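You operate a simulated robot arm through the tools that you are given. There is no shell and no other tool.

The job below is to be done with a simulated robot arm. You get a single attempt, and the scene is never put back.

JOB
Lift the strainer out when the tea has its full colour, then put the lid on.
Fine: three pushes of the pump first, teapot off the drip tray; strainer into the black bowl before the tea turns dark; spill nothing.
Where things are to end (x, y in the base frame): glass teapot within 60 mm of [400, 560].

Only the result counts: the job must be done as asked and must still hold three seconds after the hand-in. Knocking over, shifting, dropping, spilling or breaking anything else fails it. Lids that push on must go on centred and level and be pressed home; caps that screw on are set level and turned clockwise until they are tight.

ROBOT AND FRAMES
A 7-joint arm with a two-finger parallel gripper, fixed in place. Base frame: the origin is on the floor under the middle of its stand, x ahead of it, y to its left, z up; the work surface is at about z = 800. Readings come in mm, rad, newtons and seconds.
It reaches about 1046 mm from its shoulder. Its first joint turns from -2.897 to 2.897 rad. Payload 1.57 kg.
The tool frame sits at the grasp point between the pads (the TCP): z along the fingers, y along the line on which they close. The tips reach 30 mm beyond it. Largest opening 80 mm; finger width 17, thickness 12; the body of the gripper, 40 by 82 mm, starts 80 mm behind the TCP.
Orientation is that of the tool frame in the base frame, as a unit quaternion [w, x, y, z]. With the fingers straight down and closing along the base's y, the tool's x points along the base's -x, its y along +y and its z along -z.

CONTROLS
- The arm moves only by the tool servo_tool. Its argument "commands" is one flat list of numbers, 7 for each row, row after row: the shift along the tool's x, y, z in mm, then the turn, a rotation vector about the tool's x, y, z in rad, then the gripper command, from -1 (shut) to 1 (fully open), values between in proportion. In form: [x, y, z, rx, ry, rz, grip, x, y, z, rx, ry, rz, grip, ...]. A call has 1 to 20 rows; each row is the pose to reach, as a shift and turn from the pose commanded when the call began, along the tool's axes at that moment. Rows are played at 5 a second. More than 50 mm and 0.15 rad between two rows, or a gripper value outside its range, and nothing of the call is played. A pose out of reach is approached as far as the arm can. The call stops where the force on the tool passes 40 N (or 10 N more than at its start, if that is more) or the arm is blocked; 0.2 s more then pass. Each finger travels about 153 mm/s and halts on what it meets, pressing with about 38 N; the grip force reading is that of the motor and also rises with nothing between the fingers. The clock runs only during rows and for 0.2 s after the last one: add rows that repeat a pose to give the fingers time. It gives the time, the measured TCP pose, the force on the tool (base axes), the opening and the grip force at its end, in the units of the frame above (readings bear some noise), with the torque about the TCP (base axes, N m) and any sound that the robot's microphone picked up.
- Cameras (640 x 400 px; columns grow to the right, rows downward): "scene" is fixed at [400, 499.8, 1559.4]; the picture's right is [-0.42, -0.91, 0.00], its down [-0.90, 0.41, -0.14] and it looks along [0.13, -0.06, -0.99] (base axes); focal length 281 px, centre (320, 200). "wrist" rides on the gripper at [72, -7, -122] in the tool frame; the picture's right is [0.09, 1.00, 0.00], its down [-0.84, 0.08, -0.54] and it looks along [-0.54, 0.05, 0.84] (tool axes); focal length 238 px, centre (320, 200). There is no depth. A picture from a camera that has moved, and an enlarged one, comes with that camera's place and axes in the base frame and with its lens.
- camera(camera): a new picture of that camera. The clock stands still meanwhile.
- zoom(camera, box): a new picture of the part [left, top, right, bottom] of that camera's present view, enlarged. The clock stands still meanwhile.
- job_done(): hands the job in; it is judged then, once.

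Places have to be worked out from the pictures, the camera data and where the tool is seen. Open the gripper and draw the arm clear of the work before you hand the job in, unless the task says otherwise.

The tools are called after "Call:" as name(argument=value, ...) on one line, values as JSON. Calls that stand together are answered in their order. servo_tool: Moves the arm, as the interface text tells. Its arguments: {"type":"object","properties":{"commands":{"type":"array","items":{"type":"number"}}},"required":["commands"]} The other tools are called the same way: camera (camera) takes a picture; zoom (camera, box) takes an enlarged picture of a part of a camera's view; job_done () hands the job in.

At the start:

```text
t: 0.0
tool_pos: [367.2, 301.6, 1236.1]
tool_rot: [0.001, 0.0, 1.0, 0.0]
wrist_force: [0.1, -0.2, 0.5]
moment: [-0.02, 0.0, -0.03]
finger_gap: 80.2
gripper_force: 0.1
```

scene: 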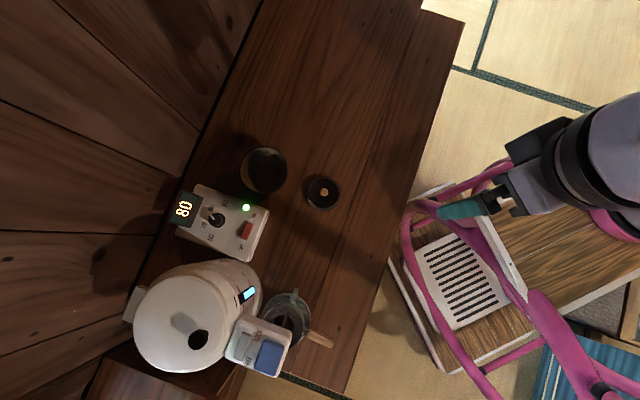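
wrist: 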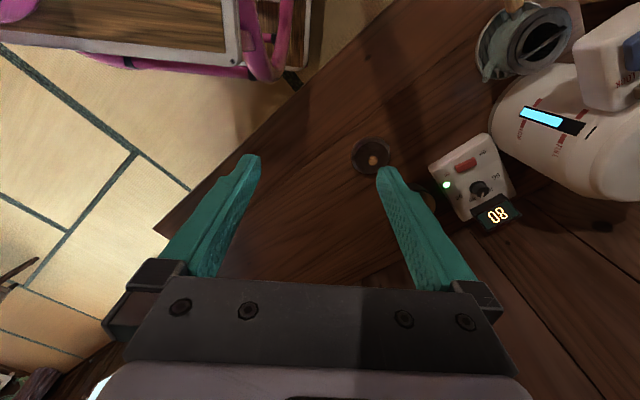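

The scene shows an electric air pot with a pump/dispense panel, a control box, a black bowl, a lid, and a glass teapot under the spout. I'll zoom in on details first.

Call:
zoom(camera="scene", box=[120, 240, 360, 390])

Call:
zoom(camera="scene", box=[160, 130, 360, 255])

Call:
zoom(camera="wrist", box=[400, 0, 640, 150])

Call:
zoom(camera="wrist", box=[340, 110, 540, 235])

```text
2.67 times, centred on (240, 315) of scene
camera zoom: at [400.0, 499.8, 1559.4], right [-0.42, -0.91, 0.0], down [-0.9, 0.41, -0.14], along [0.13, -0.06, -0.99], focal length 749 px, centre (533, -107)
```

zoom: 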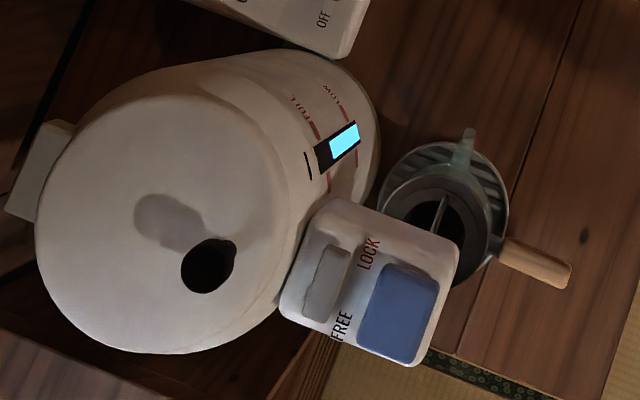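

```text
3.20 times, centred on (260, 192) of scene
camera zoom: at [400.0, 499.8, 1559.4], right [-0.42, -0.91, 0.0], down [-0.9, 0.41, -0.14], along [0.13, -0.06, -0.99], focal length 899 px, centre (512, 224)
```

zoom: 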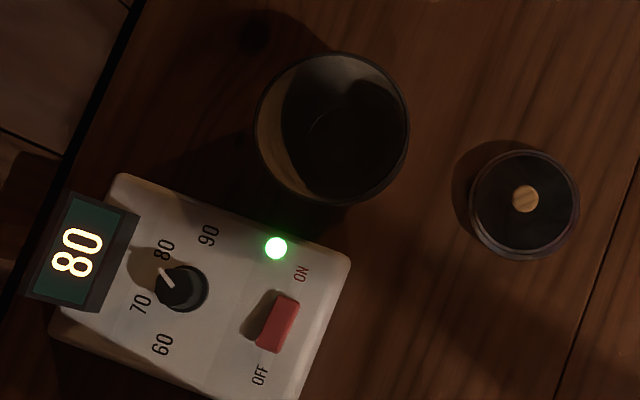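

```text
2.67 times, centred on (520, 75) of wrist
camera zoom: at [296.5, 293.8, 1358.5], right [-0.09, 1.0, 0.0], down [0.84, 0.08, 0.54], along [0.54, 0.05, -0.84], focal length 636 px, centre (-213, 533)
```

zoom: 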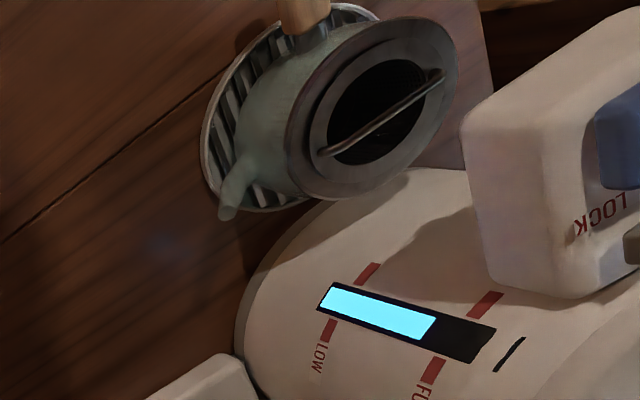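

```text
3.20 times, centred on (440, 172) of wrist
camera zoom: at [296.5, 293.8, 1358.5], right [-0.09, 1.0, 0.0], down [0.84, 0.08, 0.54], along [0.54, 0.05, -0.84], focal length 763 px, centre (-64, 288)
```

zoom: 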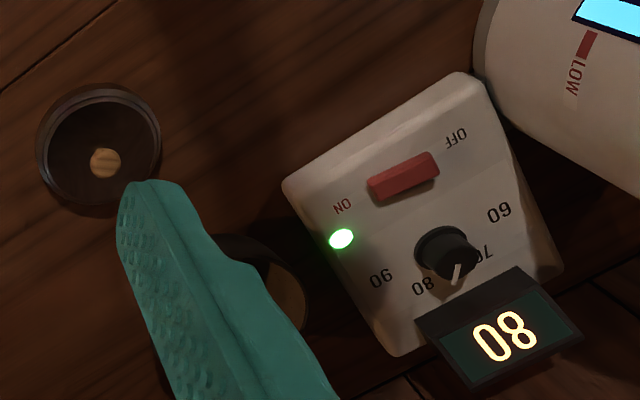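

I'll make out the geometry better: I judge the teapot at about (262, 655) under the pump head (~z 1050), the bowl at (629, 557), and the lid at (512, 440). I'll move the wrist camera toward the pump and yaw it so it faces the table, staying high.

Call:
servo_tool(commands=[14.7, 25.8, 5.6, 0, 0, -0.084, 1, 29.4, 51.6, 11.2, 0, 0, -0.168, 1, 44.1, 77.4, 16.8, 0, 0, -0.252, 1, 58.8, 103.2, 22.4, 0, 0, -0.336, 1, 73.5, 129, 28, 0, 0, -0.42, 1, 88.2, 154.8, 33.6, 0, 0, -0.504, 1, 102.9, 180.6, 39.2, 0, 0, -0.588, 1, 117.6, 206.4, 44.8, 0, 0, -0.672, 1, 132.3, 232.2, 50.4, 0, 0, -0.756, 1, 147, 258, 56, 0, 0, -0.84, 1])

Call:
camera(camera="wrist")

Call:
camera(camera="scene")

```text
t: 2.2
tool_pos: [219.0, 559.5, 1178.9]
tool_rot: [0.001, -0.408, 0.913, 0.0]
wrist_force: [-0.7, 0.0, 0.4]
moment: [0.01, 0.01, -0.01]
finger_gap: 80.3
gripper_force: 0.0
```

```text
taken
camera wrist: at [176.9, 500.8, 1302.4], right [-0.8, 0.59, 0.0], down [0.5, 0.68, 0.54], along [0.32, 0.44, -0.84], focal length 238 px, centre (320, 200)
```

wrist: 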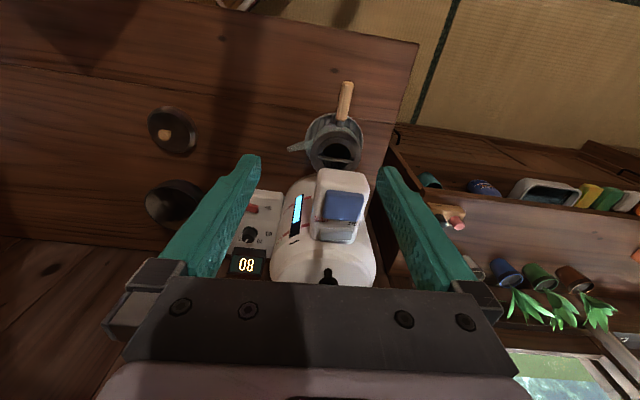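

```text
taken
```

scene: 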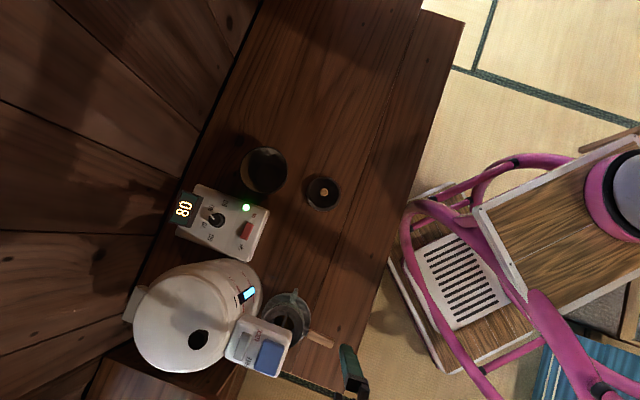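

The two views agree: pump button at about (257, 658, 1050), teapot under it. I'll zoom in on the pump head, the lock and the teapot.

Call:
zoom(camera="wrist", box=[270, 150, 398, 230])

Call:
zoom(camera="wrist", box=[270, 75, 398, 155])

Call:
zoom(camera="scene", box=[218, 290, 346, 370])

Call:
zoom(camera="wrist", box=[120, 80, 280, 180])

```text
5.00 times, centred on (334, 190) of wrist
camera zoom: at [176.9, 500.8, 1302.4], right [-0.8, 0.59, 0.0], down [0.5, 0.68, 0.54], along [0.32, 0.44, -0.84], focal length 1192 px, centre (250, 250)
```

zoom: 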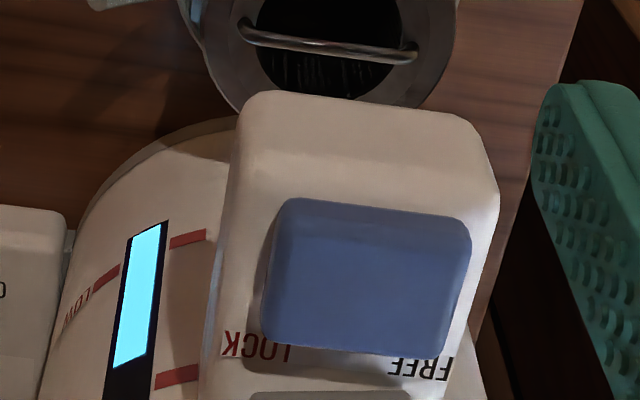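

```text
5.00 times, centred on (334, 115) of wrist
camera zoom: at [176.9, 500.8, 1302.4], right [-0.8, 0.59, 0.0], down [0.5, 0.68, 0.54], along [0.32, 0.44, -0.84], focal length 1192 px, centre (250, 625)
```

zoom: 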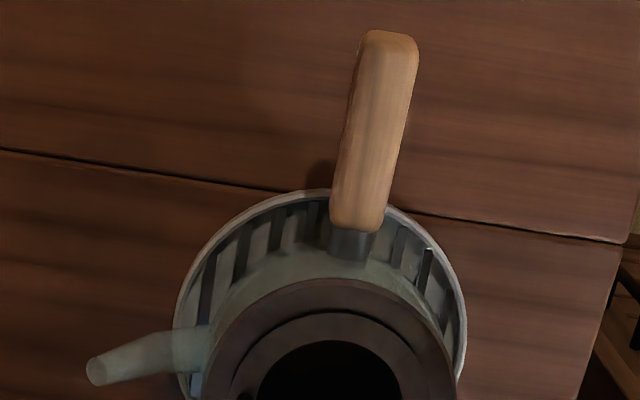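

```text
5.00 times, centred on (282, 330) of scene
camera zoom: at [400.0, 499.8, 1559.4], right [-0.42, -0.91, 0.0], down [-0.9, 0.41, -0.14], along [0.13, -0.06, -0.99], focal length 1405 px, centre (510, -450)
```

zoom: 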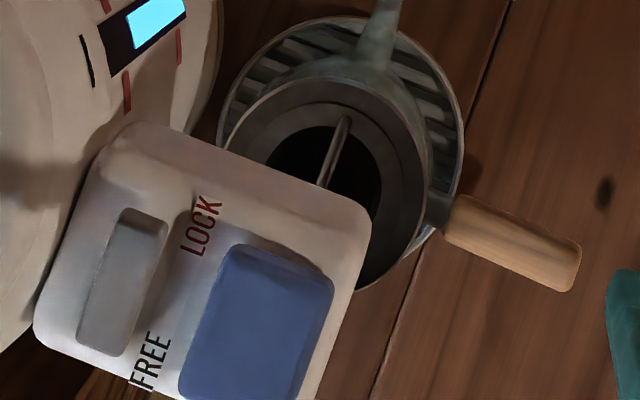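

```text
4.00 times, centred on (200, 130) of wrist
camera zoom: at [176.9, 500.8, 1302.4], right [-0.8, 0.59, 0.0], down [0.5, 0.68, 0.54], along [0.32, 0.44, -0.84], focal length 953 px, centre (800, 480)
```

zoom: 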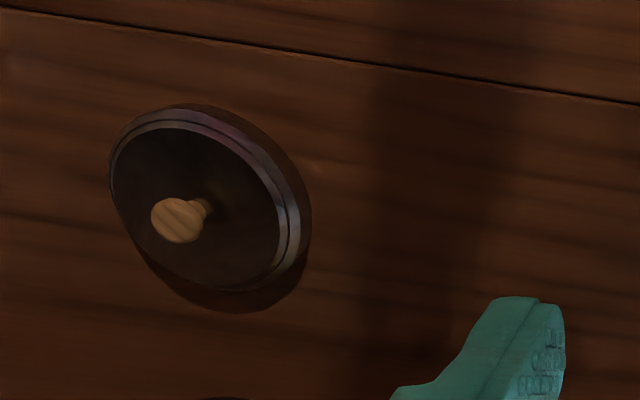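

I place the strainer bar at about z=880, centre (257, 663), running parallel to the table's front edge, and the handle from about (217, 613) to (172, 572). I'll move closer to the pump head to read the LOCK/FREE catch.

Call:
servo_tool(commands=[-10, 10, 11, 0, 0, 0, 1, -20, 21, 22, 0, 0, 0, 1, -30, 31, 34, 0, 0, 0, 1])

Call:
camera(camera="wrist")

Call:
zoom(camera="wrist", box=[270, 150, 398, 230])

```text
t: 3.0
tool_pos: [217.8, 603.1, 1145.7]
tool_rot: [0.001, -0.409, 0.913, 0.0]
wrist_force: [0.1, 0.3, -0.8]
moment: [0.03, 0.01, 0.04]
finger_gap: 79.9
gripper_force: 0.0
```

```text
taken
camera wrist: at [175.5, 543.5, 1268.4], right [-0.8, 0.6, 0.0], down [0.5, 0.67, 0.54], along [0.32, 0.44, -0.84], focal length 238 px, centre (320, 200)
```

wrist: 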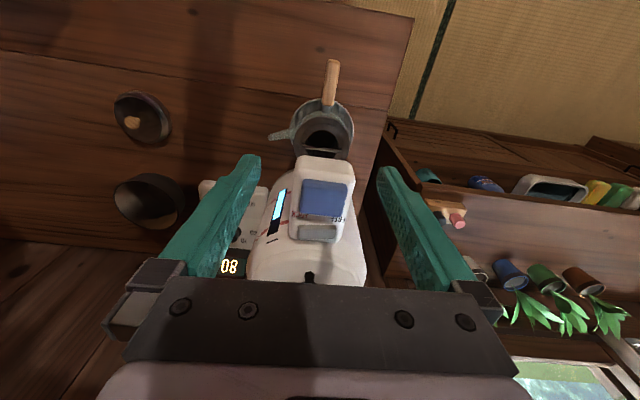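

```text
5.00 times, centred on (334, 190) of wrist
camera zoom: at [175.5, 543.5, 1268.4], right [-0.8, 0.6, 0.0], down [0.5, 0.67, 0.54], along [0.32, 0.44, -0.84], focal length 1192 px, centre (250, 250)
```

zoom: 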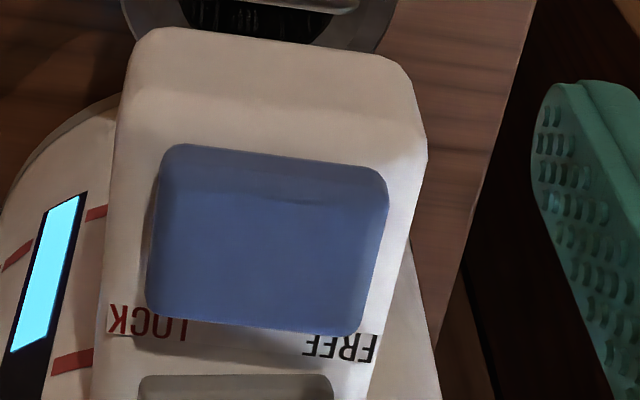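

I'll zoom on the grey catch itself.

Call:
zoom(camera="wrist", box=[280, 200, 360, 250])

Call:
zoom(camera="scene", box=[210, 310, 290, 360])

Call:
zoom(camera="scene", box=[210, 200, 274, 240])

```text
8.00 times, centred on (320, 225) of wrist
camera zoom: at [175.5, 543.5, 1268.4], right [-0.8, 0.6, 0.0], down [0.5, 0.67, 0.54], along [0.32, 0.44, -0.84], focal length 1907 px, centre (320, 0)
```

zoom: 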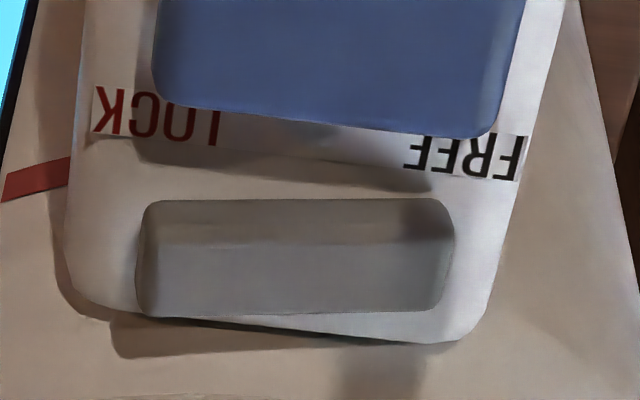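

```text
8.00 times, centred on (250, 335) of scene
camera zoom: at [400.0, 499.8, 1559.4], right [-0.42, -0.91, 0.0], down [-0.9, 0.41, -0.14], along [0.13, -0.06, -0.99], focal length 2248 px, centre (880, -880)
```

zoom: 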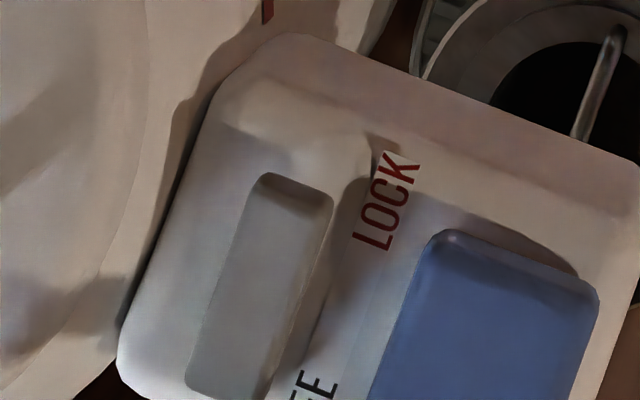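

```text
10.00 times, centred on (242, 220) of scene
camera zoom: at [400.0, 499.8, 1559.4], right [-0.42, -0.91, 0.0], down [-0.9, 0.41, -0.14], along [0.13, -0.06, -0.99], focal length 2810 px, centre (1100, 0)
```

zoom: 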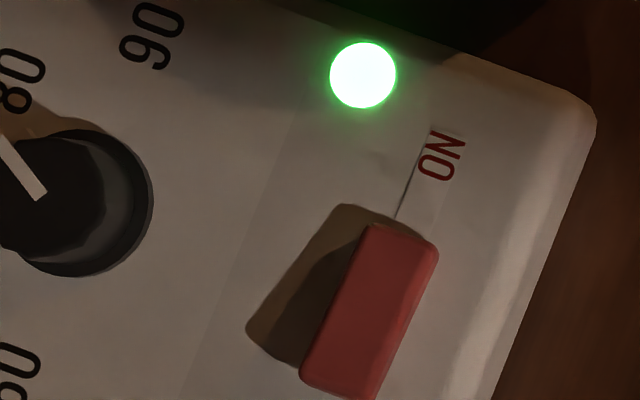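

The lock rocker's FREE end sits lower, and the power rocker follows the same rule with its ON end down. So the pump seems to be free, with its button top at about (256, 661, 1045). Before pumping, I'll rehearse a horizontal approach for the teapot handle: I draw back and pitch the fingers up to point outward.

Call:
servo_tool(commands=[13, -0.75, 4, 0, 0, 0, 1, 26, -1.5, 8, 0, 0, 0, 1, 39, -2.2, 12, 0, -0.1, 0, 1, 52, -3, 16, 0, -0.2, 0, 1, 65, -3.7, 20, 0, -0.3, 0, 1, 78, -4.5, 24, 0, -0.4, 0, 1, 91, -5.2, 28, 0, -0.5, 0, 1, 104, -6, 32, 0, -0.6, 0, 1, 117, -6.7, 36, 0, -0.7, 0, 1, 130, -7.5, 40, 0, -0.8, 0, 1, 143, -8.2, 44, 0, -0.9, 0, 1, 157, -9, 48, 0, -1.0, 0, 1])

Call:
camera(camera="wrist")

Call:
camera(camera="scene")

```text
t: 5.6
tool_pos: [132.6, 481.8, 1100.6]
tool_rot: [0.443, -0.347, 0.804, 0.192]
wrist_force: [0.0, 0.1, -0.1]
moment: [0.01, -0.05, -0.01]
finger_gap: 80.1
gripper_force: 0.0
```

```text
taken
camera wrist: at [41.0, 372.5, 1105.9], right [-0.76, 0.64, -0.08], down [-0.06, 0.04, 1.0], along [0.65, 0.76, 0.01], focal length 238 px, centre (320, 200)
```

wrist: 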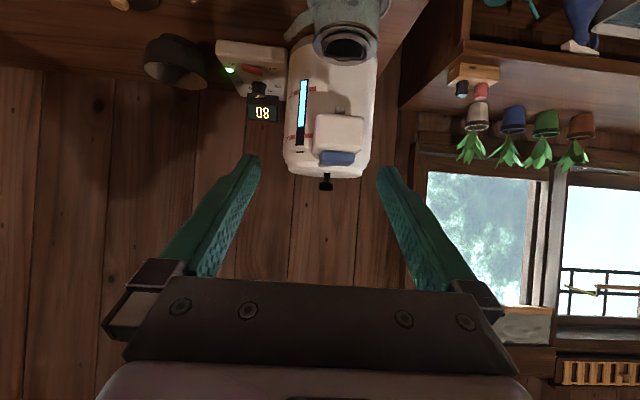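

```text
taken
```

scene: 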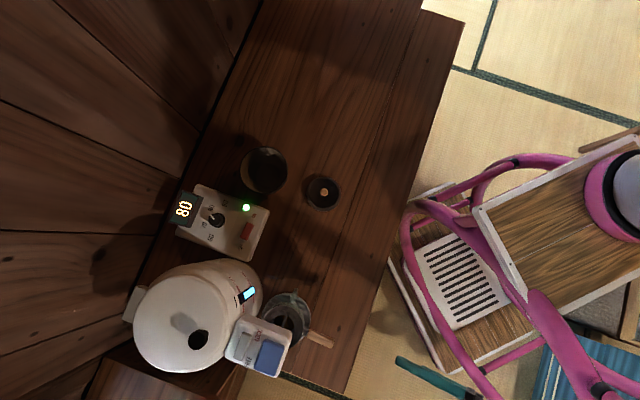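

The pitch works; the camera now looks level at the pot. I'll zoom in on the teapot and the pump head profile.

Call:
zoom(camera="wrist", box=[270, 80, 398, 200])

Call:
zoom(camera="wrist", box=[270, 0, 414, 90])

Call:
zoom(camera="wrist", box=[200, 30, 296, 130])

```text
3.33 times, centred on (334, 140) of wrist
camera zoom: at [41.0, 372.5, 1105.9], right [-0.76, 0.64, -0.08], down [-0.06, 0.04, 1.0], along [0.65, 0.76, 0.01], focal length 794 px, centre (273, 400)
```

zoom: 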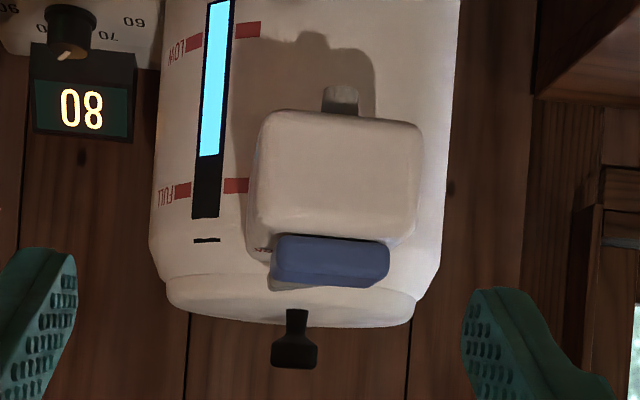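

```text
4.44 times, centred on (342, 45) of wrist
camera zoom: at [41.0, 372.5, 1105.9], right [-0.76, 0.64, -0.08], down [-0.06, 0.04, 1.0], along [0.65, 0.76, 0.01], focal length 1059 px, centre (222, 889)
```

zoom: 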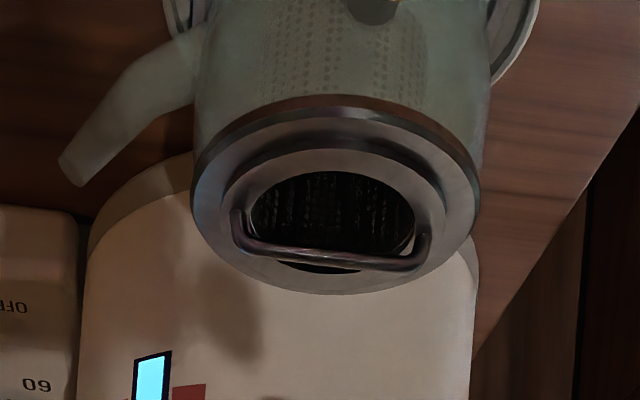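

```text
4.00 times, centred on (248, 80) of wrist
camera zoom: at [41.0, 372.5, 1105.9], right [-0.76, 0.64, -0.08], down [-0.06, 0.04, 1.0], along [0.65, 0.76, 0.01], focal length 953 px, centre (608, 680)
```

zoom: 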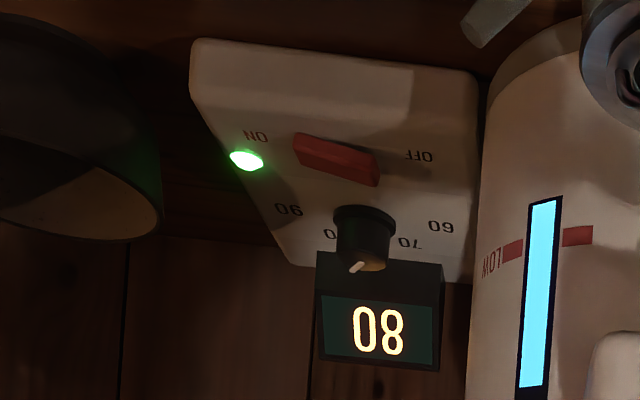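

Power rocker confirms the rule (ON end is down), and the lock rocker's FREE end is down too. The bar sits at about z=888. I'll finish the pitch to level and lower a little behind the handle to see its profile.

Call:
servo_tool(commands=[20, 4.8, 12.2, 0, -0.095, 0, 0.2, 40, 9.6, 24.4, 0, -0.19, 0, 0.2, 60, 14.4, 36.5, 0, -0.285, 0, 0.2, 80, 19.2, 48.7, 0, -0.38, 0, 0.2, 100, 24, 60.9, 0, -0.475, 0, 0.2, 120, 28.8, 73.1, 0, -0.57, 0, 0.2])

Call:
camera(camera="wrist")

Call:
camera(camera="scene")

```text
t: 7.0
tool_pos: [189.0, 514.3, 975.4]
tool_rot: [0.661, -0.225, 0.672, 0.246]
wrist_force: [-0.2, 0.3, -0.7]
moment: [0.0, 0.0, -0.03]
finger_gap: 47.8
gripper_force: 0.1
stopped in row 6: the arm was blocked; the commanded pose is now the measured one
```

```text
taken
camera wrist: at [96.4, 433.0, 906.3], right [-0.63, 0.78, -0.06], down [-0.45, -0.3, 0.84], along [0.64, 0.56, 0.54], focal length 238 px, centre (320, 200)
```

wrist: 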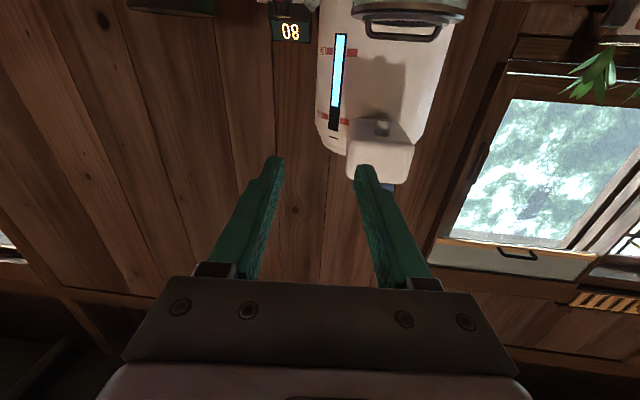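

```text
taken
```

scene: 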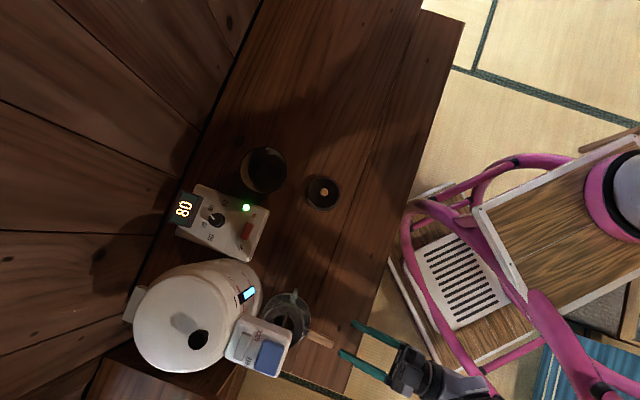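

The horizontal pose was blocked by the arm's own limits so close to the base, but a pose with the fingers 30° below level avoids this and leaves the camera level. I'll go to that pre-grasp pose about 70 mm above the handle to look at its profile.

Call:
servo_tool(commands=[9.5, 9.5, 8, -0.0173, 0.0867, -0.0105, 0.2, 19, 19, 16, -0.0345, 0.1734, -0.0209, 0.2, 28.5, 28.5, 24, -0.0518, 0.2601, -0.0314, 0.2, 38, 38, 32, -0.069, 0.3469, -0.0419, 0.2, 47.6, 47.5, 40, -0.0863, 0.4336, -0.0523, 0.2, 57.1, 57, 47.8, -0.1036, 0.5203, -0.0628, 0.2])

Call:
camera(camera="wrist")

Call:
camera(camera="scene")

```text
t: 8.4
tool_pos: [181.2, 587.0, 918.3]
tool_rot: [0.458, -0.341, 0.798, 0.194]
wrist_force: [0.0, -1.0, -0.6]
moment: [-0.01, 0.01, -0.02]
finger_gap: 48.0
gripper_force: 0.0
```

```text
taken
camera wrist: at [89.2, 479.9, 918.6], right [-0.75, 0.66, -0.08], down [-0.09, 0.02, 1.0], along [0.65, 0.75, 0.04], focal length 238 px, centre (320, 200)
```

wrist: 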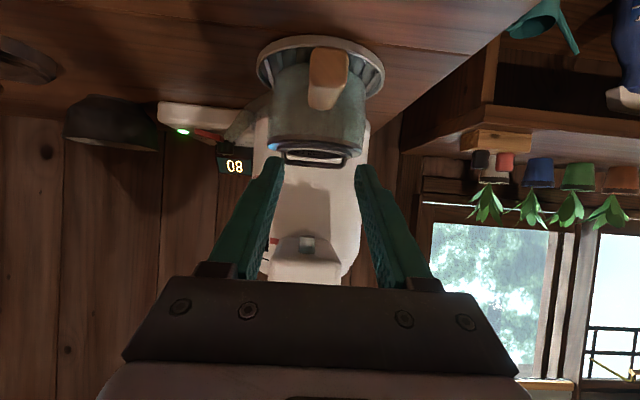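

```text
taken
```

scene: 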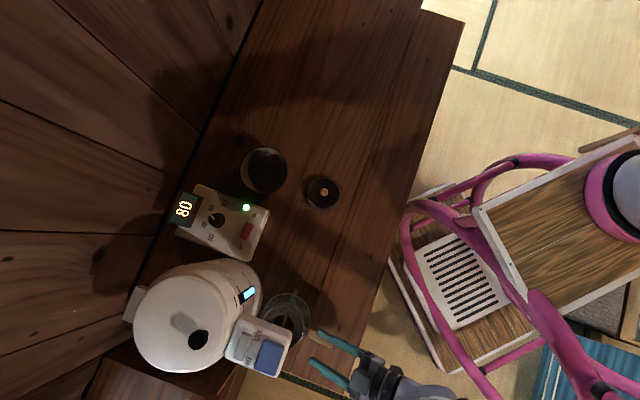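

Good level view of the teapot. I zoom in for the handle, tray and pot heights.

Call:
zoom(camera="wrist", box=[240, 20, 400, 120])

Call:
zoom(camera="wrist", box=[240, 100, 400, 200])

Call:
zoom(camera="scene", box=[260, 280, 388, 360])

```text
4.00 times, centred on (320, 70) of wrist
camera zoom: at [89.2, 479.9, 918.6], right [-0.75, 0.66, -0.08], down [-0.09, 0.02, 1.0], along [0.65, 0.75, 0.04], focal length 953 px, centre (320, 720)
```

zoom: 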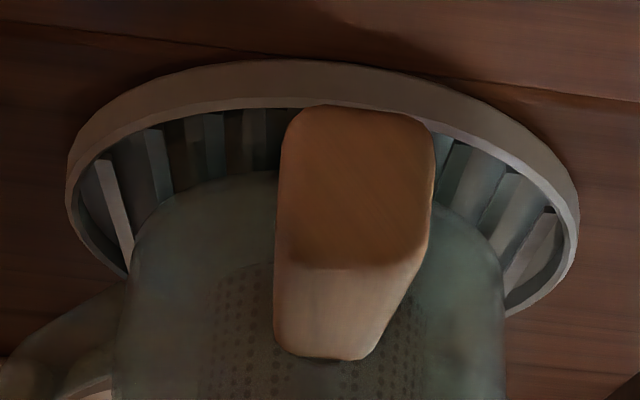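

```text
4.00 times, centred on (320, 150) of wrist
camera zoom: at [89.2, 479.9, 918.6], right [-0.75, 0.66, -0.08], down [-0.09, 0.02, 1.0], along [0.65, 0.75, 0.04], focal length 953 px, centre (320, 400)
```

zoom: 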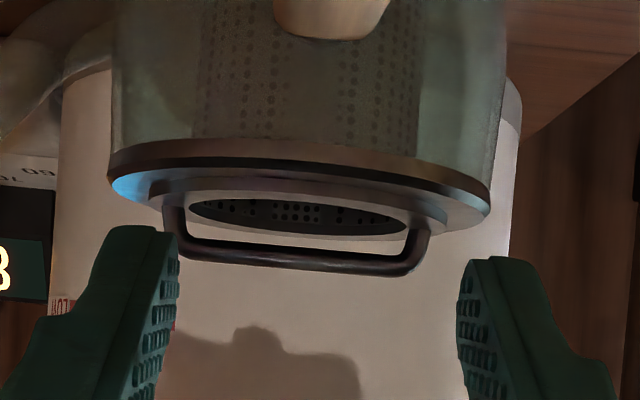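

```text
5.00 times, centred on (324, 320) of scene
camera zoom: at [400.0, 499.8, 1559.4], right [-0.42, -0.91, 0.0], down [-0.9, 0.41, -0.14], along [0.13, -0.06, -0.99], focal length 1405 px, centre (300, -400)
```

zoom: 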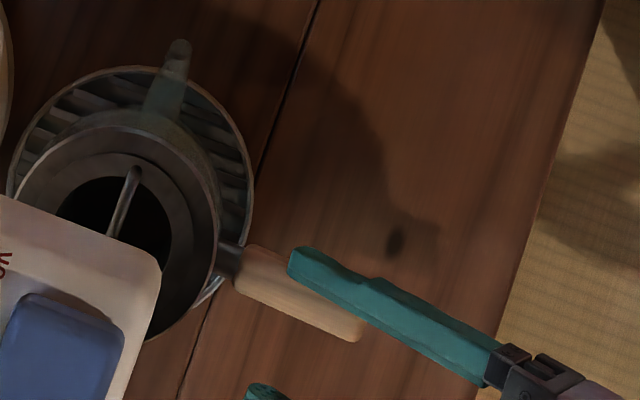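

The handle is a rounded wooden bar about 20 mm square with centre z≈852, sloping gently, along a 45° line. The tray rim is at about 811. The pre-grasp pose works, so I now go up and over the pump button with the fingers shut and pointing down.

Call:
servo_tool(commands=[-27.3, -0.1, -16, 0, 0, 0, -1, -54.7, -0.2, -32.1, 0, 0, 0, -1, -82, -0.3, -48.1, 0, 0, 0, -1, -109.3, -0.4, -64.1, 0, 0, 0, -1, -136.7, -0.5, -80.2, 0, 0, 0, -1, -164, -0.6, -96.2, 0, 0, 0, -1, -172.1, -0.9, -85.2, 0, 0.13, 0, -1, -180.3, -1.1, -74.2, 0, 0.26, 0, -1, -188.4, -1.4, -63.2, 0, 0.39, 0, -1, -196.5, -1.7, -52.2, 0, 0.52, 0, -1, -204.7, -1.9, -41.2, 0, 0.65, 0, -1, -212.8, -2.2, -30.2, 0, 0.78, 0, -1, -221, -2.4, -19.2, 0, 0.91, 0, -1, -229.1, -2.7, -8.2, 0, 1.04, 0, -1])

Call:
camera(camera="wrist")

Call:
camera(camera="scene")

```text
t: 11.4
tool_pos: [258.3, 664.7, 1122.6]
tool_rot: [0.0, -0.392, 0.92, 0.0]
wrist_force: [-0.2, -0.4, 0.5]
moment: [0.0, -0.05, 0.0]
finger_gap: 0.3
gripper_force: 21.1
```

```text
taken
camera wrist: at [214.4, 607.5, 1244.1], right [-0.78, 0.62, 0.0], down [0.52, 0.66, 0.54], along [0.34, 0.42, -0.84], focal length 238 px, centre (320, 200)
```

wrist: 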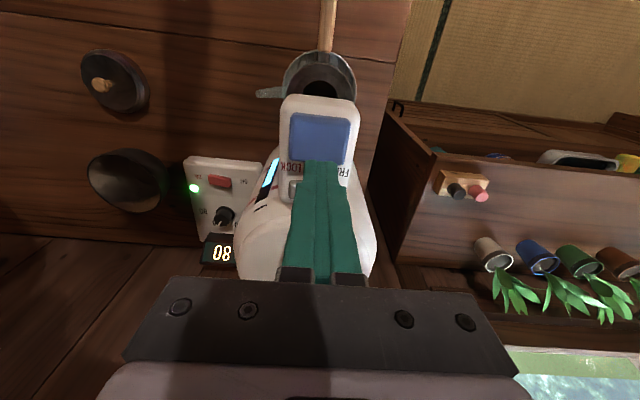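

```text
taken
```

scene: 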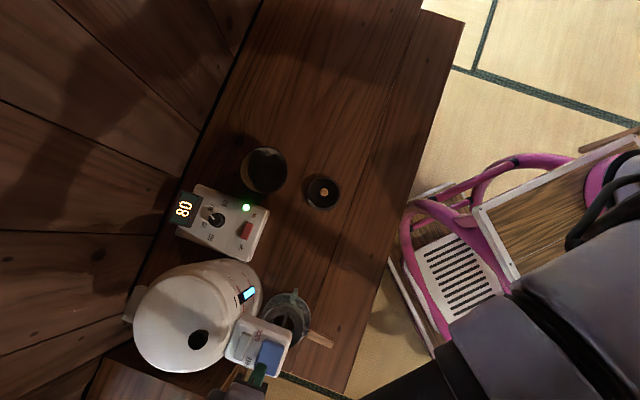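

The shut fingertips hover just over the button, about 7 mm beyond its middle. Before starting the brew I'll test that the wrist can yaw 90° (needed to grip the strainer bar across), and return.

Call:
servo_tool(commands=[0, 0, -10, 0, 0, 0.14, -1, 0, 0, -20, 0, 0, 0.28, -1, 0, 0, -30, 0, 0, 0.42, -1, 0, 0, -30, 0, 0, 0.56, -1, 0, 0, -30, 0, 0, 0.7, -1, 0, 0, -30, 0, 0, 0.84, -1, 0, 0, -30, 0, 0, 0.98, -1, 0, 0, -30, 0, 0, 1.12, -1, 0, 0, -30, 0, 0, 1.26, -1, 0, 0, -30, 0, 0, 1.4, -1, 0, 0, -30, 0, 0, 1.54, -1])

```text
t: 13.8
tool_pos: [259.2, 665.5, 1151.2]
tool_rot: [0.003, 0.361, 0.932, 0.0]
wrist_force: [-0.2, 0.6, 0.0]
moment: [0.01, 0.01, 0.0]
finger_gap: 0.0
gripper_force: 21.3
```

The 90° yaw works. I return to the original yaw and come down to just above the button's middle.

Call:
servo_tool(commands=[0.1, -0.8, 4, 0, 0, -0.14, -1, 0.2, -1.6, 8, 0, 0, -0.28, -1, 0.3, -2.4, 12, 0, 0, -0.42, -1, 0.4, -3.2, 16, 0, 0, -0.56, -1, 0.5, -4, 20, 0, 0, -0.7, -1, 0.5, -4.8, 25, 0, 0, -0.84, -1, 0.6, -5.6, 30, 0, 0, -0.98, -1, 0.7, -6.4, 35, 0, 0, -1.12, -1, 0.8, -7.2, 40, 0, 0, -1.26, -1, 0.9, -8.2, 45, 0, 0, -1.4, -1, 0.9, -8.2, 51, 0, 0, -1.54, -1])

Call:
zoom(camera="wrist", box=[256, 60, 416, 200])

Call:
zoom(camera="scene", box=[210, 300, 338, 380])

```text
t: 16.2
tool_pos: [254.1, 660.2, 1099.2]
tool_rot: [0.003, -0.392, 0.92, 0.001]
wrist_force: [-0.4, 0.9, -0.3]
moment: [0.0, 0.01, 0.04]
finger_gap: 0.0
gripper_force: 21.4
```

```text
2.86 times, centred on (336, 130) of wrist
camera zoom: at [208.7, 601.9, 1222.7], right [-0.78, 0.62, 0.0], down [0.52, 0.66, 0.55], along [0.34, 0.43, -0.84], focal length 681 px, centre (274, 400)
```

zoom: 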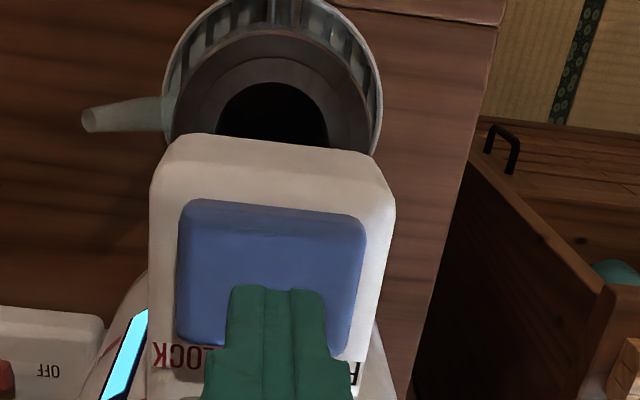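

```text
5.00 times, centred on (274, 340) of scene
camera zoom: at [400.0, 499.8, 1559.4], right [-0.42, -0.91, 0.0], down [-0.9, 0.41, -0.14], along [0.13, -0.06, -0.99], focal length 1405 px, centre (550, -500)
```

zoom: 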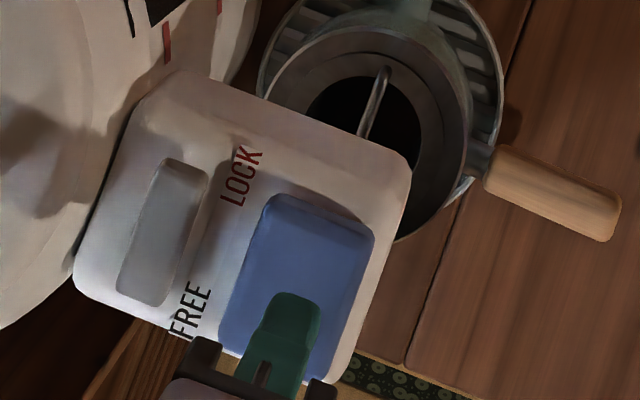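

Tips are centred over the button, about 18 mm above it. I press slowly for the first push and watch the force.

Call:
servo_tool(commands=[0, 0, 10, 0, 0, 0, -1, 0, 0, 16, 0, 0, 0, -1, 0, 0, 19, 0, 0, 0, -1, 0, 0, 22, 0, 0, 0, -1, 0, 0, 25, 0, 0, 0, -1, 0, 0, 28, 0, 0, 0, -1, 0, 0, 31, 0, 0, 0, -1])

Call:
zoom(camera="wrist", box=[256, 60, 416, 200])

```text
t: 17.8
tool_pos: [254.3, 659.2, 1070.2]
tool_rot: [0.003, -0.392, 0.92, 0.001]
wrist_force: [-4.0, 2.6, 10.7]
moment: [0.1, 0.14, 0.02]
finger_gap: 0.0
gripper_force: 20.6
```

```text
2.86 times, centred on (336, 130) of wrist
camera zoom: at [208.3, 601.8, 1192.5], right [-0.78, 0.62, 0.0], down [0.52, 0.65, 0.55], along [0.34, 0.43, -0.84], focal length 681 px, centre (274, 400)
```

zoom: 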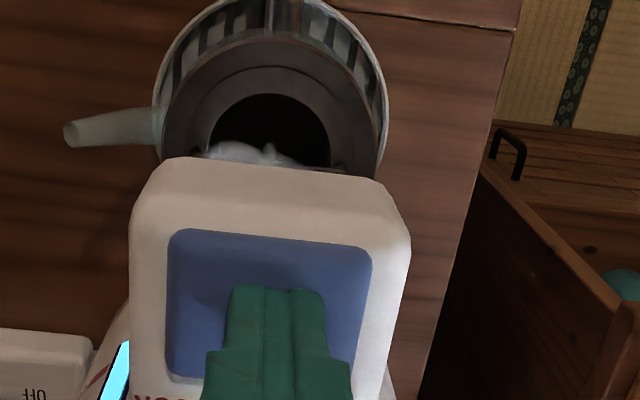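

Water is flowing (steam in the pot) and the button has gone down with about 11 N. I press a bit further to reach the bottom of the stroke.

Call:
servo_tool(commands=[0, 0, 2, 0, 0, 0, -1, 0, 0, 4, 0, 0, 0, -1, 0, 0, 6, 0, 0, 0, -1, 0, 0, 8, 0, 0, 0, -1])

Call:
zoom(camera="wrist", box=[256, 60, 416, 200])

```text
t: 18.7
tool_pos: [253.4, 659.6, 1069.8]
tool_rot: [0.004, -0.391, 0.921, 0.003]
wrist_force: [-1.3, -4.0, 17.3]
moment: [-0.21, 0.05, -0.13]
finger_gap: 0.0
gripper_force: 20.9
stopped in row 4: the force on the tool passed its limit at 42 N (the readings are from after the stop); the commanded pose is now the measured one
```

```text
2.86 times, centred on (336, 130) of wrist
camera zoom: at [208.5, 602.0, 1191.5], right [-0.78, 0.63, 0.0], down [0.52, 0.65, 0.55], along [0.34, 0.43, -0.83], focal length 681 px, centre (274, 400)
```

zoom: 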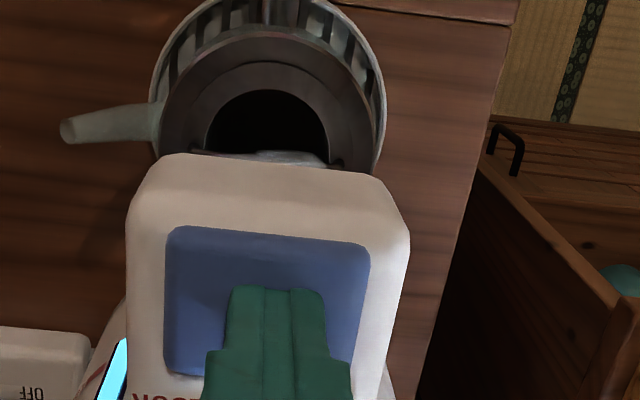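

The button bottoms at TCP z≈1069.8: first push done. I lift clear so it springs back, then make the second push the same way.

Call:
servo_tool(commands=[0, 0, -10, 0, 0, 0, -1, 0, 0, -22, 0, 0, 0, -1, 0, 0, -30, 0, 0, 0, -1, 0, 0, -30, 0, 0, 0, -1, 0, 0, -30, 0, 0, 0, -1, 0, 0, -30, 0, 0, 0, -1, 0, 0, -20, 0, 0, 0, -1, 0, 0, -13, 0, 0, 0, -1, 0, 0, -9, 0, 0, 0, -1, 0, 0, -5, 0, 0, 0, -1, 0, 0, -1, 0, 0, 0, -1, 0, 0, 3, 0, 0, 0, -1, 0, 0, 4, 0, 0, 0, -1, 0, 0, 4, 0, 0, 0, -1])

Call:
zoom(camera="wrist", box=[256, 60, 416, 200])

```text
t: 21.4
tool_pos: [254.5, 661.2, 1069.0]
tool_rot: [0.005, -0.39, 0.921, 0.006]
wrist_force: [-0.3, -6.7, 18.4]
moment: [-0.28, 0.04, -0.05]
finger_gap: 0.0
gripper_force: 21.9
stopped in row 13: the force on the tool passed its limit at 41 N (the readings are from after the stop); the commanded pose is now the measured one
```

```text
2.86 times, centred on (336, 130) of wrist
camera zoom: at [208.6, 602.5, 1191.1], right [-0.78, 0.63, 0.01], down [0.52, 0.65, 0.55], along [0.34, 0.44, -0.83], focal length 681 px, centre (274, 400)
```

zoom: 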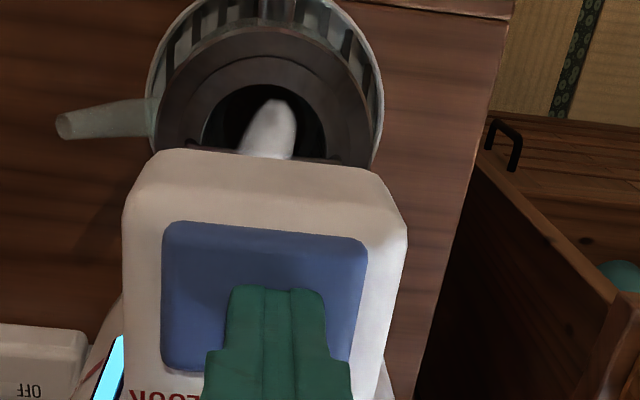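

Second push bottomed and water flowed. I repeat for the third push.

Call:
servo_tool(commands=[0, 0, -10, 0, 0, 0, -1, 0, 0, -22, 0, 0, 0, -1, 0, 0, -30, 0, 0, 0, -1, 0, 0, -30, 0, 0, 0, -1, 0, 0, -30, 0, 0, 0, -1, 0, 0, -30, 0, 0, 0, -1, 0, 0, -20, 0, 0, 0, -1, 0, 0, -13, 0, 0, 0, -1, 0, 0, -9, 0, 0, 0, -1, 0, 0, -5, 0, 0, 0, -1, 0, 0, -1, 0, 0, 0, -1, 0, 0, 2, 0, 0, 0, -1, 0, 0, 2, 0, 0, 0, -1])

Call:
zoom(camera="wrist", box=[256, 60, 416, 200])

Call:
camera(camera="scene")

```text
t: 24.2
tool_pos: [254.3, 661.9, 1067.2]
tool_rot: [0.006, -0.391, 0.921, 0.006]
wrist_force: [5.1, -9.5, 37.2]
moment: [-0.41, -0.06, -0.11]
finger_gap: 0.0
gripper_force: 20.6
```

```text
2.86 times, centred on (336, 130) of wrist
camera zoom: at [208.6, 602.9, 1189.3], right [-0.78, 0.63, 0.01], down [0.52, 0.65, 0.56], along [0.34, 0.44, -0.83], focal length 681 px, centre (274, 400)
```

zoom: 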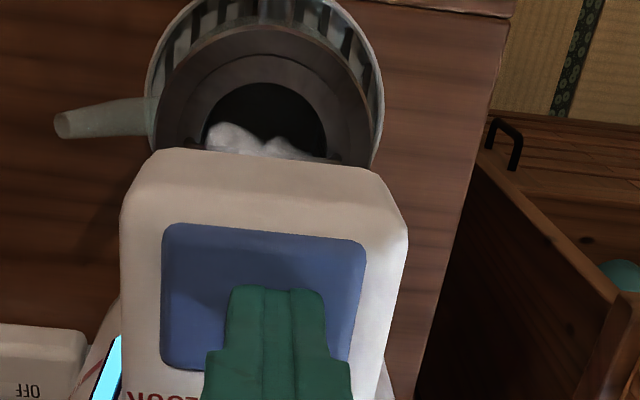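

```text
taken
```

scene: 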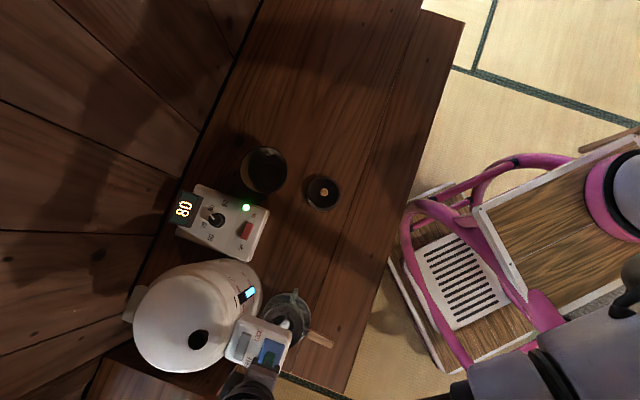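

Third push reached bottom and water came in. Now I go up, back and down to the handle's pre-grasp pose (fingers 30° below level, open about 60 mm).

Call:
servo_tool(commands=[-0.3, 0.15, -22, 0, 0, 0, -1, -0.6, 0.3, -45, 0, 0, 0, -1, 12.4, 0.5, -44.2, 0.002, -0.13, 0.001, -0.5, 25.4, 0.8, -43.4, 0.004, -0.26, 0.003, 0, 38.4, 1, -42.6, 0.006, -0.39, 0.004, 0.5, 51.4, 1.2, -41.7, 0.007, -0.52, 0.005, 0.5, 64.5, 1.4, -40.9, 0.009, -0.65, 0.007, 0.5, 77.5, 1.7, -40.1, 0.011, -0.78, 0.008, 0.5, 90.5, 1.9, -39.3, 0.013, -0.91, 0.009, 0.5, 94.6, 2.3, -13.1, 0.014, -0.97, 0.01, 0.5, 98.6, 2.7, 13.1, 0.0147, -1.0333, 0.0104, 0.5, 102.6, 3.1, 39.4, 0.0147, -1.0333, 0.0104, 0.5, 106.7, 3.5, 65.6, 0.0147, -1.0333, 0.0104, 0.5, 105.6, 3.2, 91.4, 0.0147, -1.0333, 0.0104, 0.5, 104.5, 3, 117.2, 0.0147, -1.0333, 0.0104, 0.5, 103.3, 2.7, 143, 0.0147, -1.0333, 0.0104, 0.5, 102.2, 2.5, 168.7, 0.0147, -1.0333, 0.0104, 0.5])

Call:
camera(camera="wrist")

Call:
zoom(camera="scene", box=[260, 280, 388, 360])

```text
t: 26.7
tool_pos: [246.5, 605.1, 1160.0]
tool_rot: [0.423, -0.235, 0.838, 0.254]
wrist_force: [-0.3, -0.5, -0.5]
moment: [0.0, 0.0, 0.01]
finger_gap: 59.7
gripper_force: 0.1
stopped in row 12: the arm was blocked; the commanded pose is now the measured one
```

```text
taken
camera wrist: at [140.8, 511.2, 1162.6], right [-0.65, 0.74, 0.15], down [0.08, -0.13, 0.99], along [0.75, 0.66, 0.03], focal length 238 px, centre (320, 200)
```

wrist: 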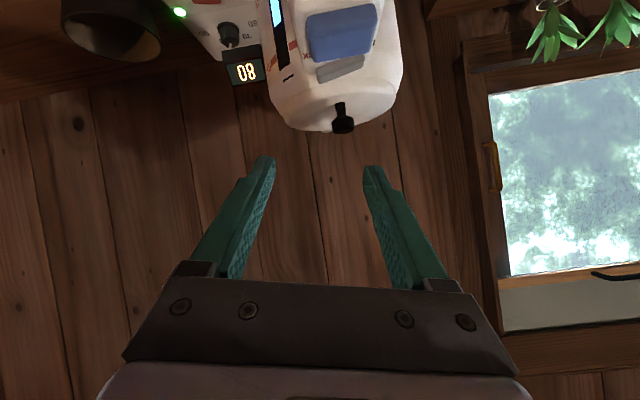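

```text
5.00 times, centred on (324, 320) of scene
camera zoom: at [400.0, 499.8, 1559.4], right [-0.42, -0.91, 0.0], down [-0.9, 0.41, -0.14], along [0.13, -0.06, -0.99], focal length 1405 px, centre (300, -400)
```

zoom: 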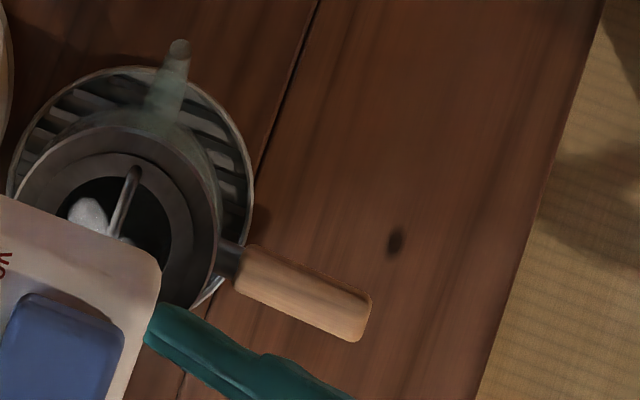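

The arm got blocked by its own joint limits on that path and sits safely above at z=1160. I'll go back to the vertical pose I held earlier and retrace the route that worked.

Call:
servo_tool(commands=[0.4, -0.2, -5.6, 0.0191, 0.1279, -0.0271, 0.5, 0.9, -0.4, -11.3, 0.0382, 0.2557, -0.0543, 0.5, 1.3, -0.6, -17, 0.0572, 0.3836, -0.0814, 0.5, 1.7, -0.8, -22.6, 0.0763, 0.5114, -0.1086, 0.5, 2.2, -1, -28.3, 0.0954, 0.6393, -0.1357, 0.5, 2.6, -1.2, -34, 0.1145, 0.7671, -0.1628, 0.5, 3, -1.4, -39.6, 0.1335, 0.895, -0.19, 0.5, 3.5, -1.6, -45.2, 0.1526, 1.0228, -0.2171, 0.5])

Call:
zoom(camera="wrist", box=[240, 60, 400, 200])

Call:
zoom(camera="scene", box=[260, 280, 388, 360])

```text
t: 28.5
tool_pos: [201.6, 574.6, 1171.5]
tool_rot: [-0.001, -0.394, 0.919, -0.007]
wrist_force: [-0.4, 0.5, 0.7]
moment: [0.03, -0.05, 0.02]
finger_gap: 60.2
gripper_force: 0.1
```

```text
2.86 times, centred on (320, 130) of wrist
camera zoom: at [158.2, 519.3, 1295.1], right [-0.78, 0.62, -0.01], down [0.52, 0.67, 0.53], along [0.34, 0.41, -0.84], focal length 681 px, centre (320, 400)
```

zoom: 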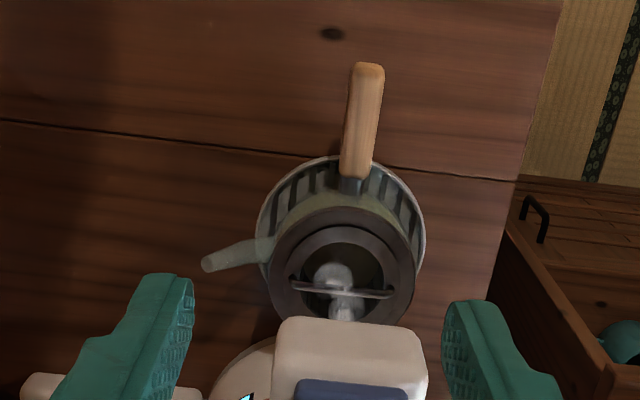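

```text
5.00 times, centred on (324, 320) of scene
camera zoom: at [400.0, 499.8, 1559.4], right [-0.42, -0.91, 0.0], down [-0.9, 0.41, -0.14], along [0.13, -0.06, -0.99], focal length 1405 px, centre (300, -400)
```

zoom: 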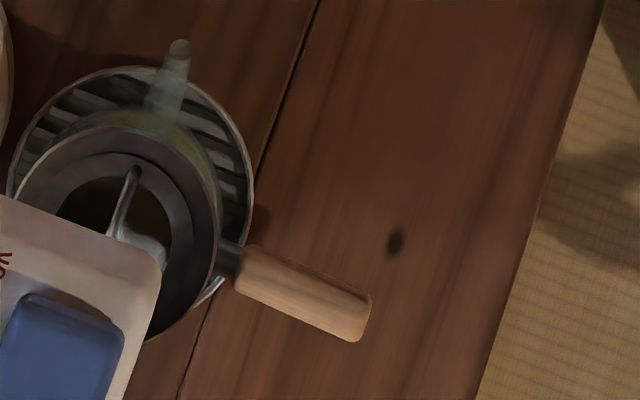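

The tea is only faintly coloured so far. I retrace the earlier working route: back toward the robot while pitching up.

Call:
servo_tool(commands=[11.4, -1.2, 7.2, 0, 0, 0, 0.5, 22.7, -2.5, 14.4, 0, -0.1, 0, 0.5, 34.1, -3.7, 21.6, 0, -0.2, 0, 0.5, 45.5, -5, 28.8, 0, -0.3, 0, 0.5, 56.9, -6.2, 36, 0, -0.4, 0, 0.5, 68.2, -7.5, 43.2, 0, -0.5, 0, 0.5, 79.6, -8.7, 50.4, 0, -0.6, 0, 0.5, 91, -10, 57.6, 0, -0.7, 0, 0.5, 102.3, -11.2, 64.8, 0, -0.8, 0, 0.5, 113.7, -12.5, 72, 0, -0.9, 0, 0.5, 113.7, -12.5, 82, 0, -1.0, 0, 0.5])

Call:
zoom(camera="wrist", box=[240, 0, 400, 100])

```text
t: 30.9
tool_pos: [150.6, 485.8, 1094.0]
tool_rot: [0.446, -0.336, 0.81, 0.178]
wrist_force: [0.1, 0.1, 0.5]
moment: [-0.01, -0.01, 0.0]
finger_gap: 60.1
gripper_force: 0.1
```

```text
4.00 times, centred on (320, 50) of wrist
camera zoom: at [54.5, 381.8, 1099.3], right [-0.74, 0.67, -0.09], down [-0.07, 0.06, 1.0], along [0.67, 0.74, 0.0], focal length 953 px, centre (320, 800)
```

zoom: 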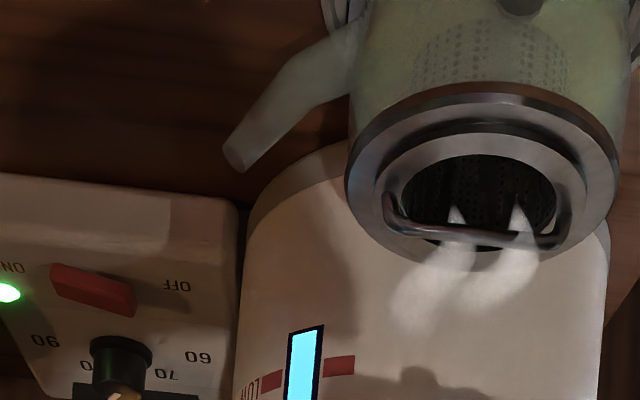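

Now at (151, 486, 1094) with the right orientation and pale tea. I go straight down to the pre-grasp above the handle.

Call:
servo_tool(commands=[12.6, 6.2, 20.9, 0, 0, 0, 0.5, 25.1, 12.3, 41.7, 0, 0, 0, 0.5, 37.7, 18.5, 62.6, 0, 0, 0, 0.5, 50.2, 24.6, 83.4, 0, 0, 0, 0.5, 62.8, 30.8, 104.3, 0, 0, 0, 0.5, 75.3, 36.9, 125.1, 0, 0, 0, 0.5, 87.9, 43.1, 146, 0, 0, 0, 0.5, 100.4, 49.2, 166.8, 0, 0, 0, 0.5, 113, 55.4, 187.7, 0, 0, 0, 0.5])

Call:
camera(camera="wrist")

Call:
zoom(camera="scene", box=[260, 280, 388, 360])

```text
t: 32.9
tool_pos: [161.7, 590.0, 892.8]
tool_rot: [0.441, -0.348, 0.807, 0.182]
wrist_force: [0.5, -0.1, 0.9]
moment: [0.0, 0.02, -0.05]
finger_gap: 59.8
gripper_force: 0.1
```

```text
taken
camera wrist: at [69.6, 482.3, 900.0], right [-0.75, 0.65, -0.09], down [-0.06, 0.06, 1.0], along [0.65, 0.76, -0.01], focal length 238 px, centre (320, 200)
```

wrist: 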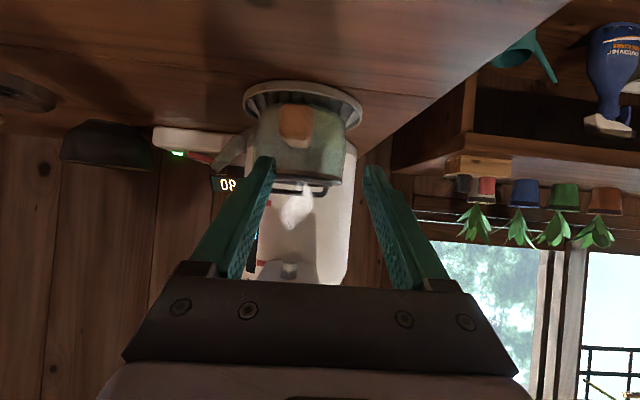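

```text
5.00 times, centred on (324, 320) of scene
camera zoom: at [400.0, 499.8, 1559.4], right [-0.42, -0.91, 0.0], down [-0.9, 0.41, -0.14], along [0.13, -0.06, -0.99], focal length 1405 px, centre (300, -400)
```

zoom: 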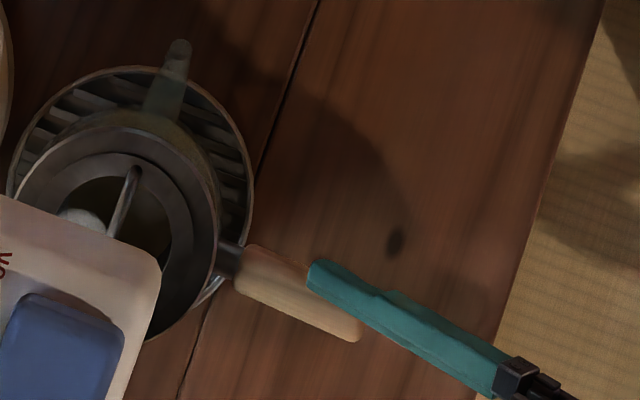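

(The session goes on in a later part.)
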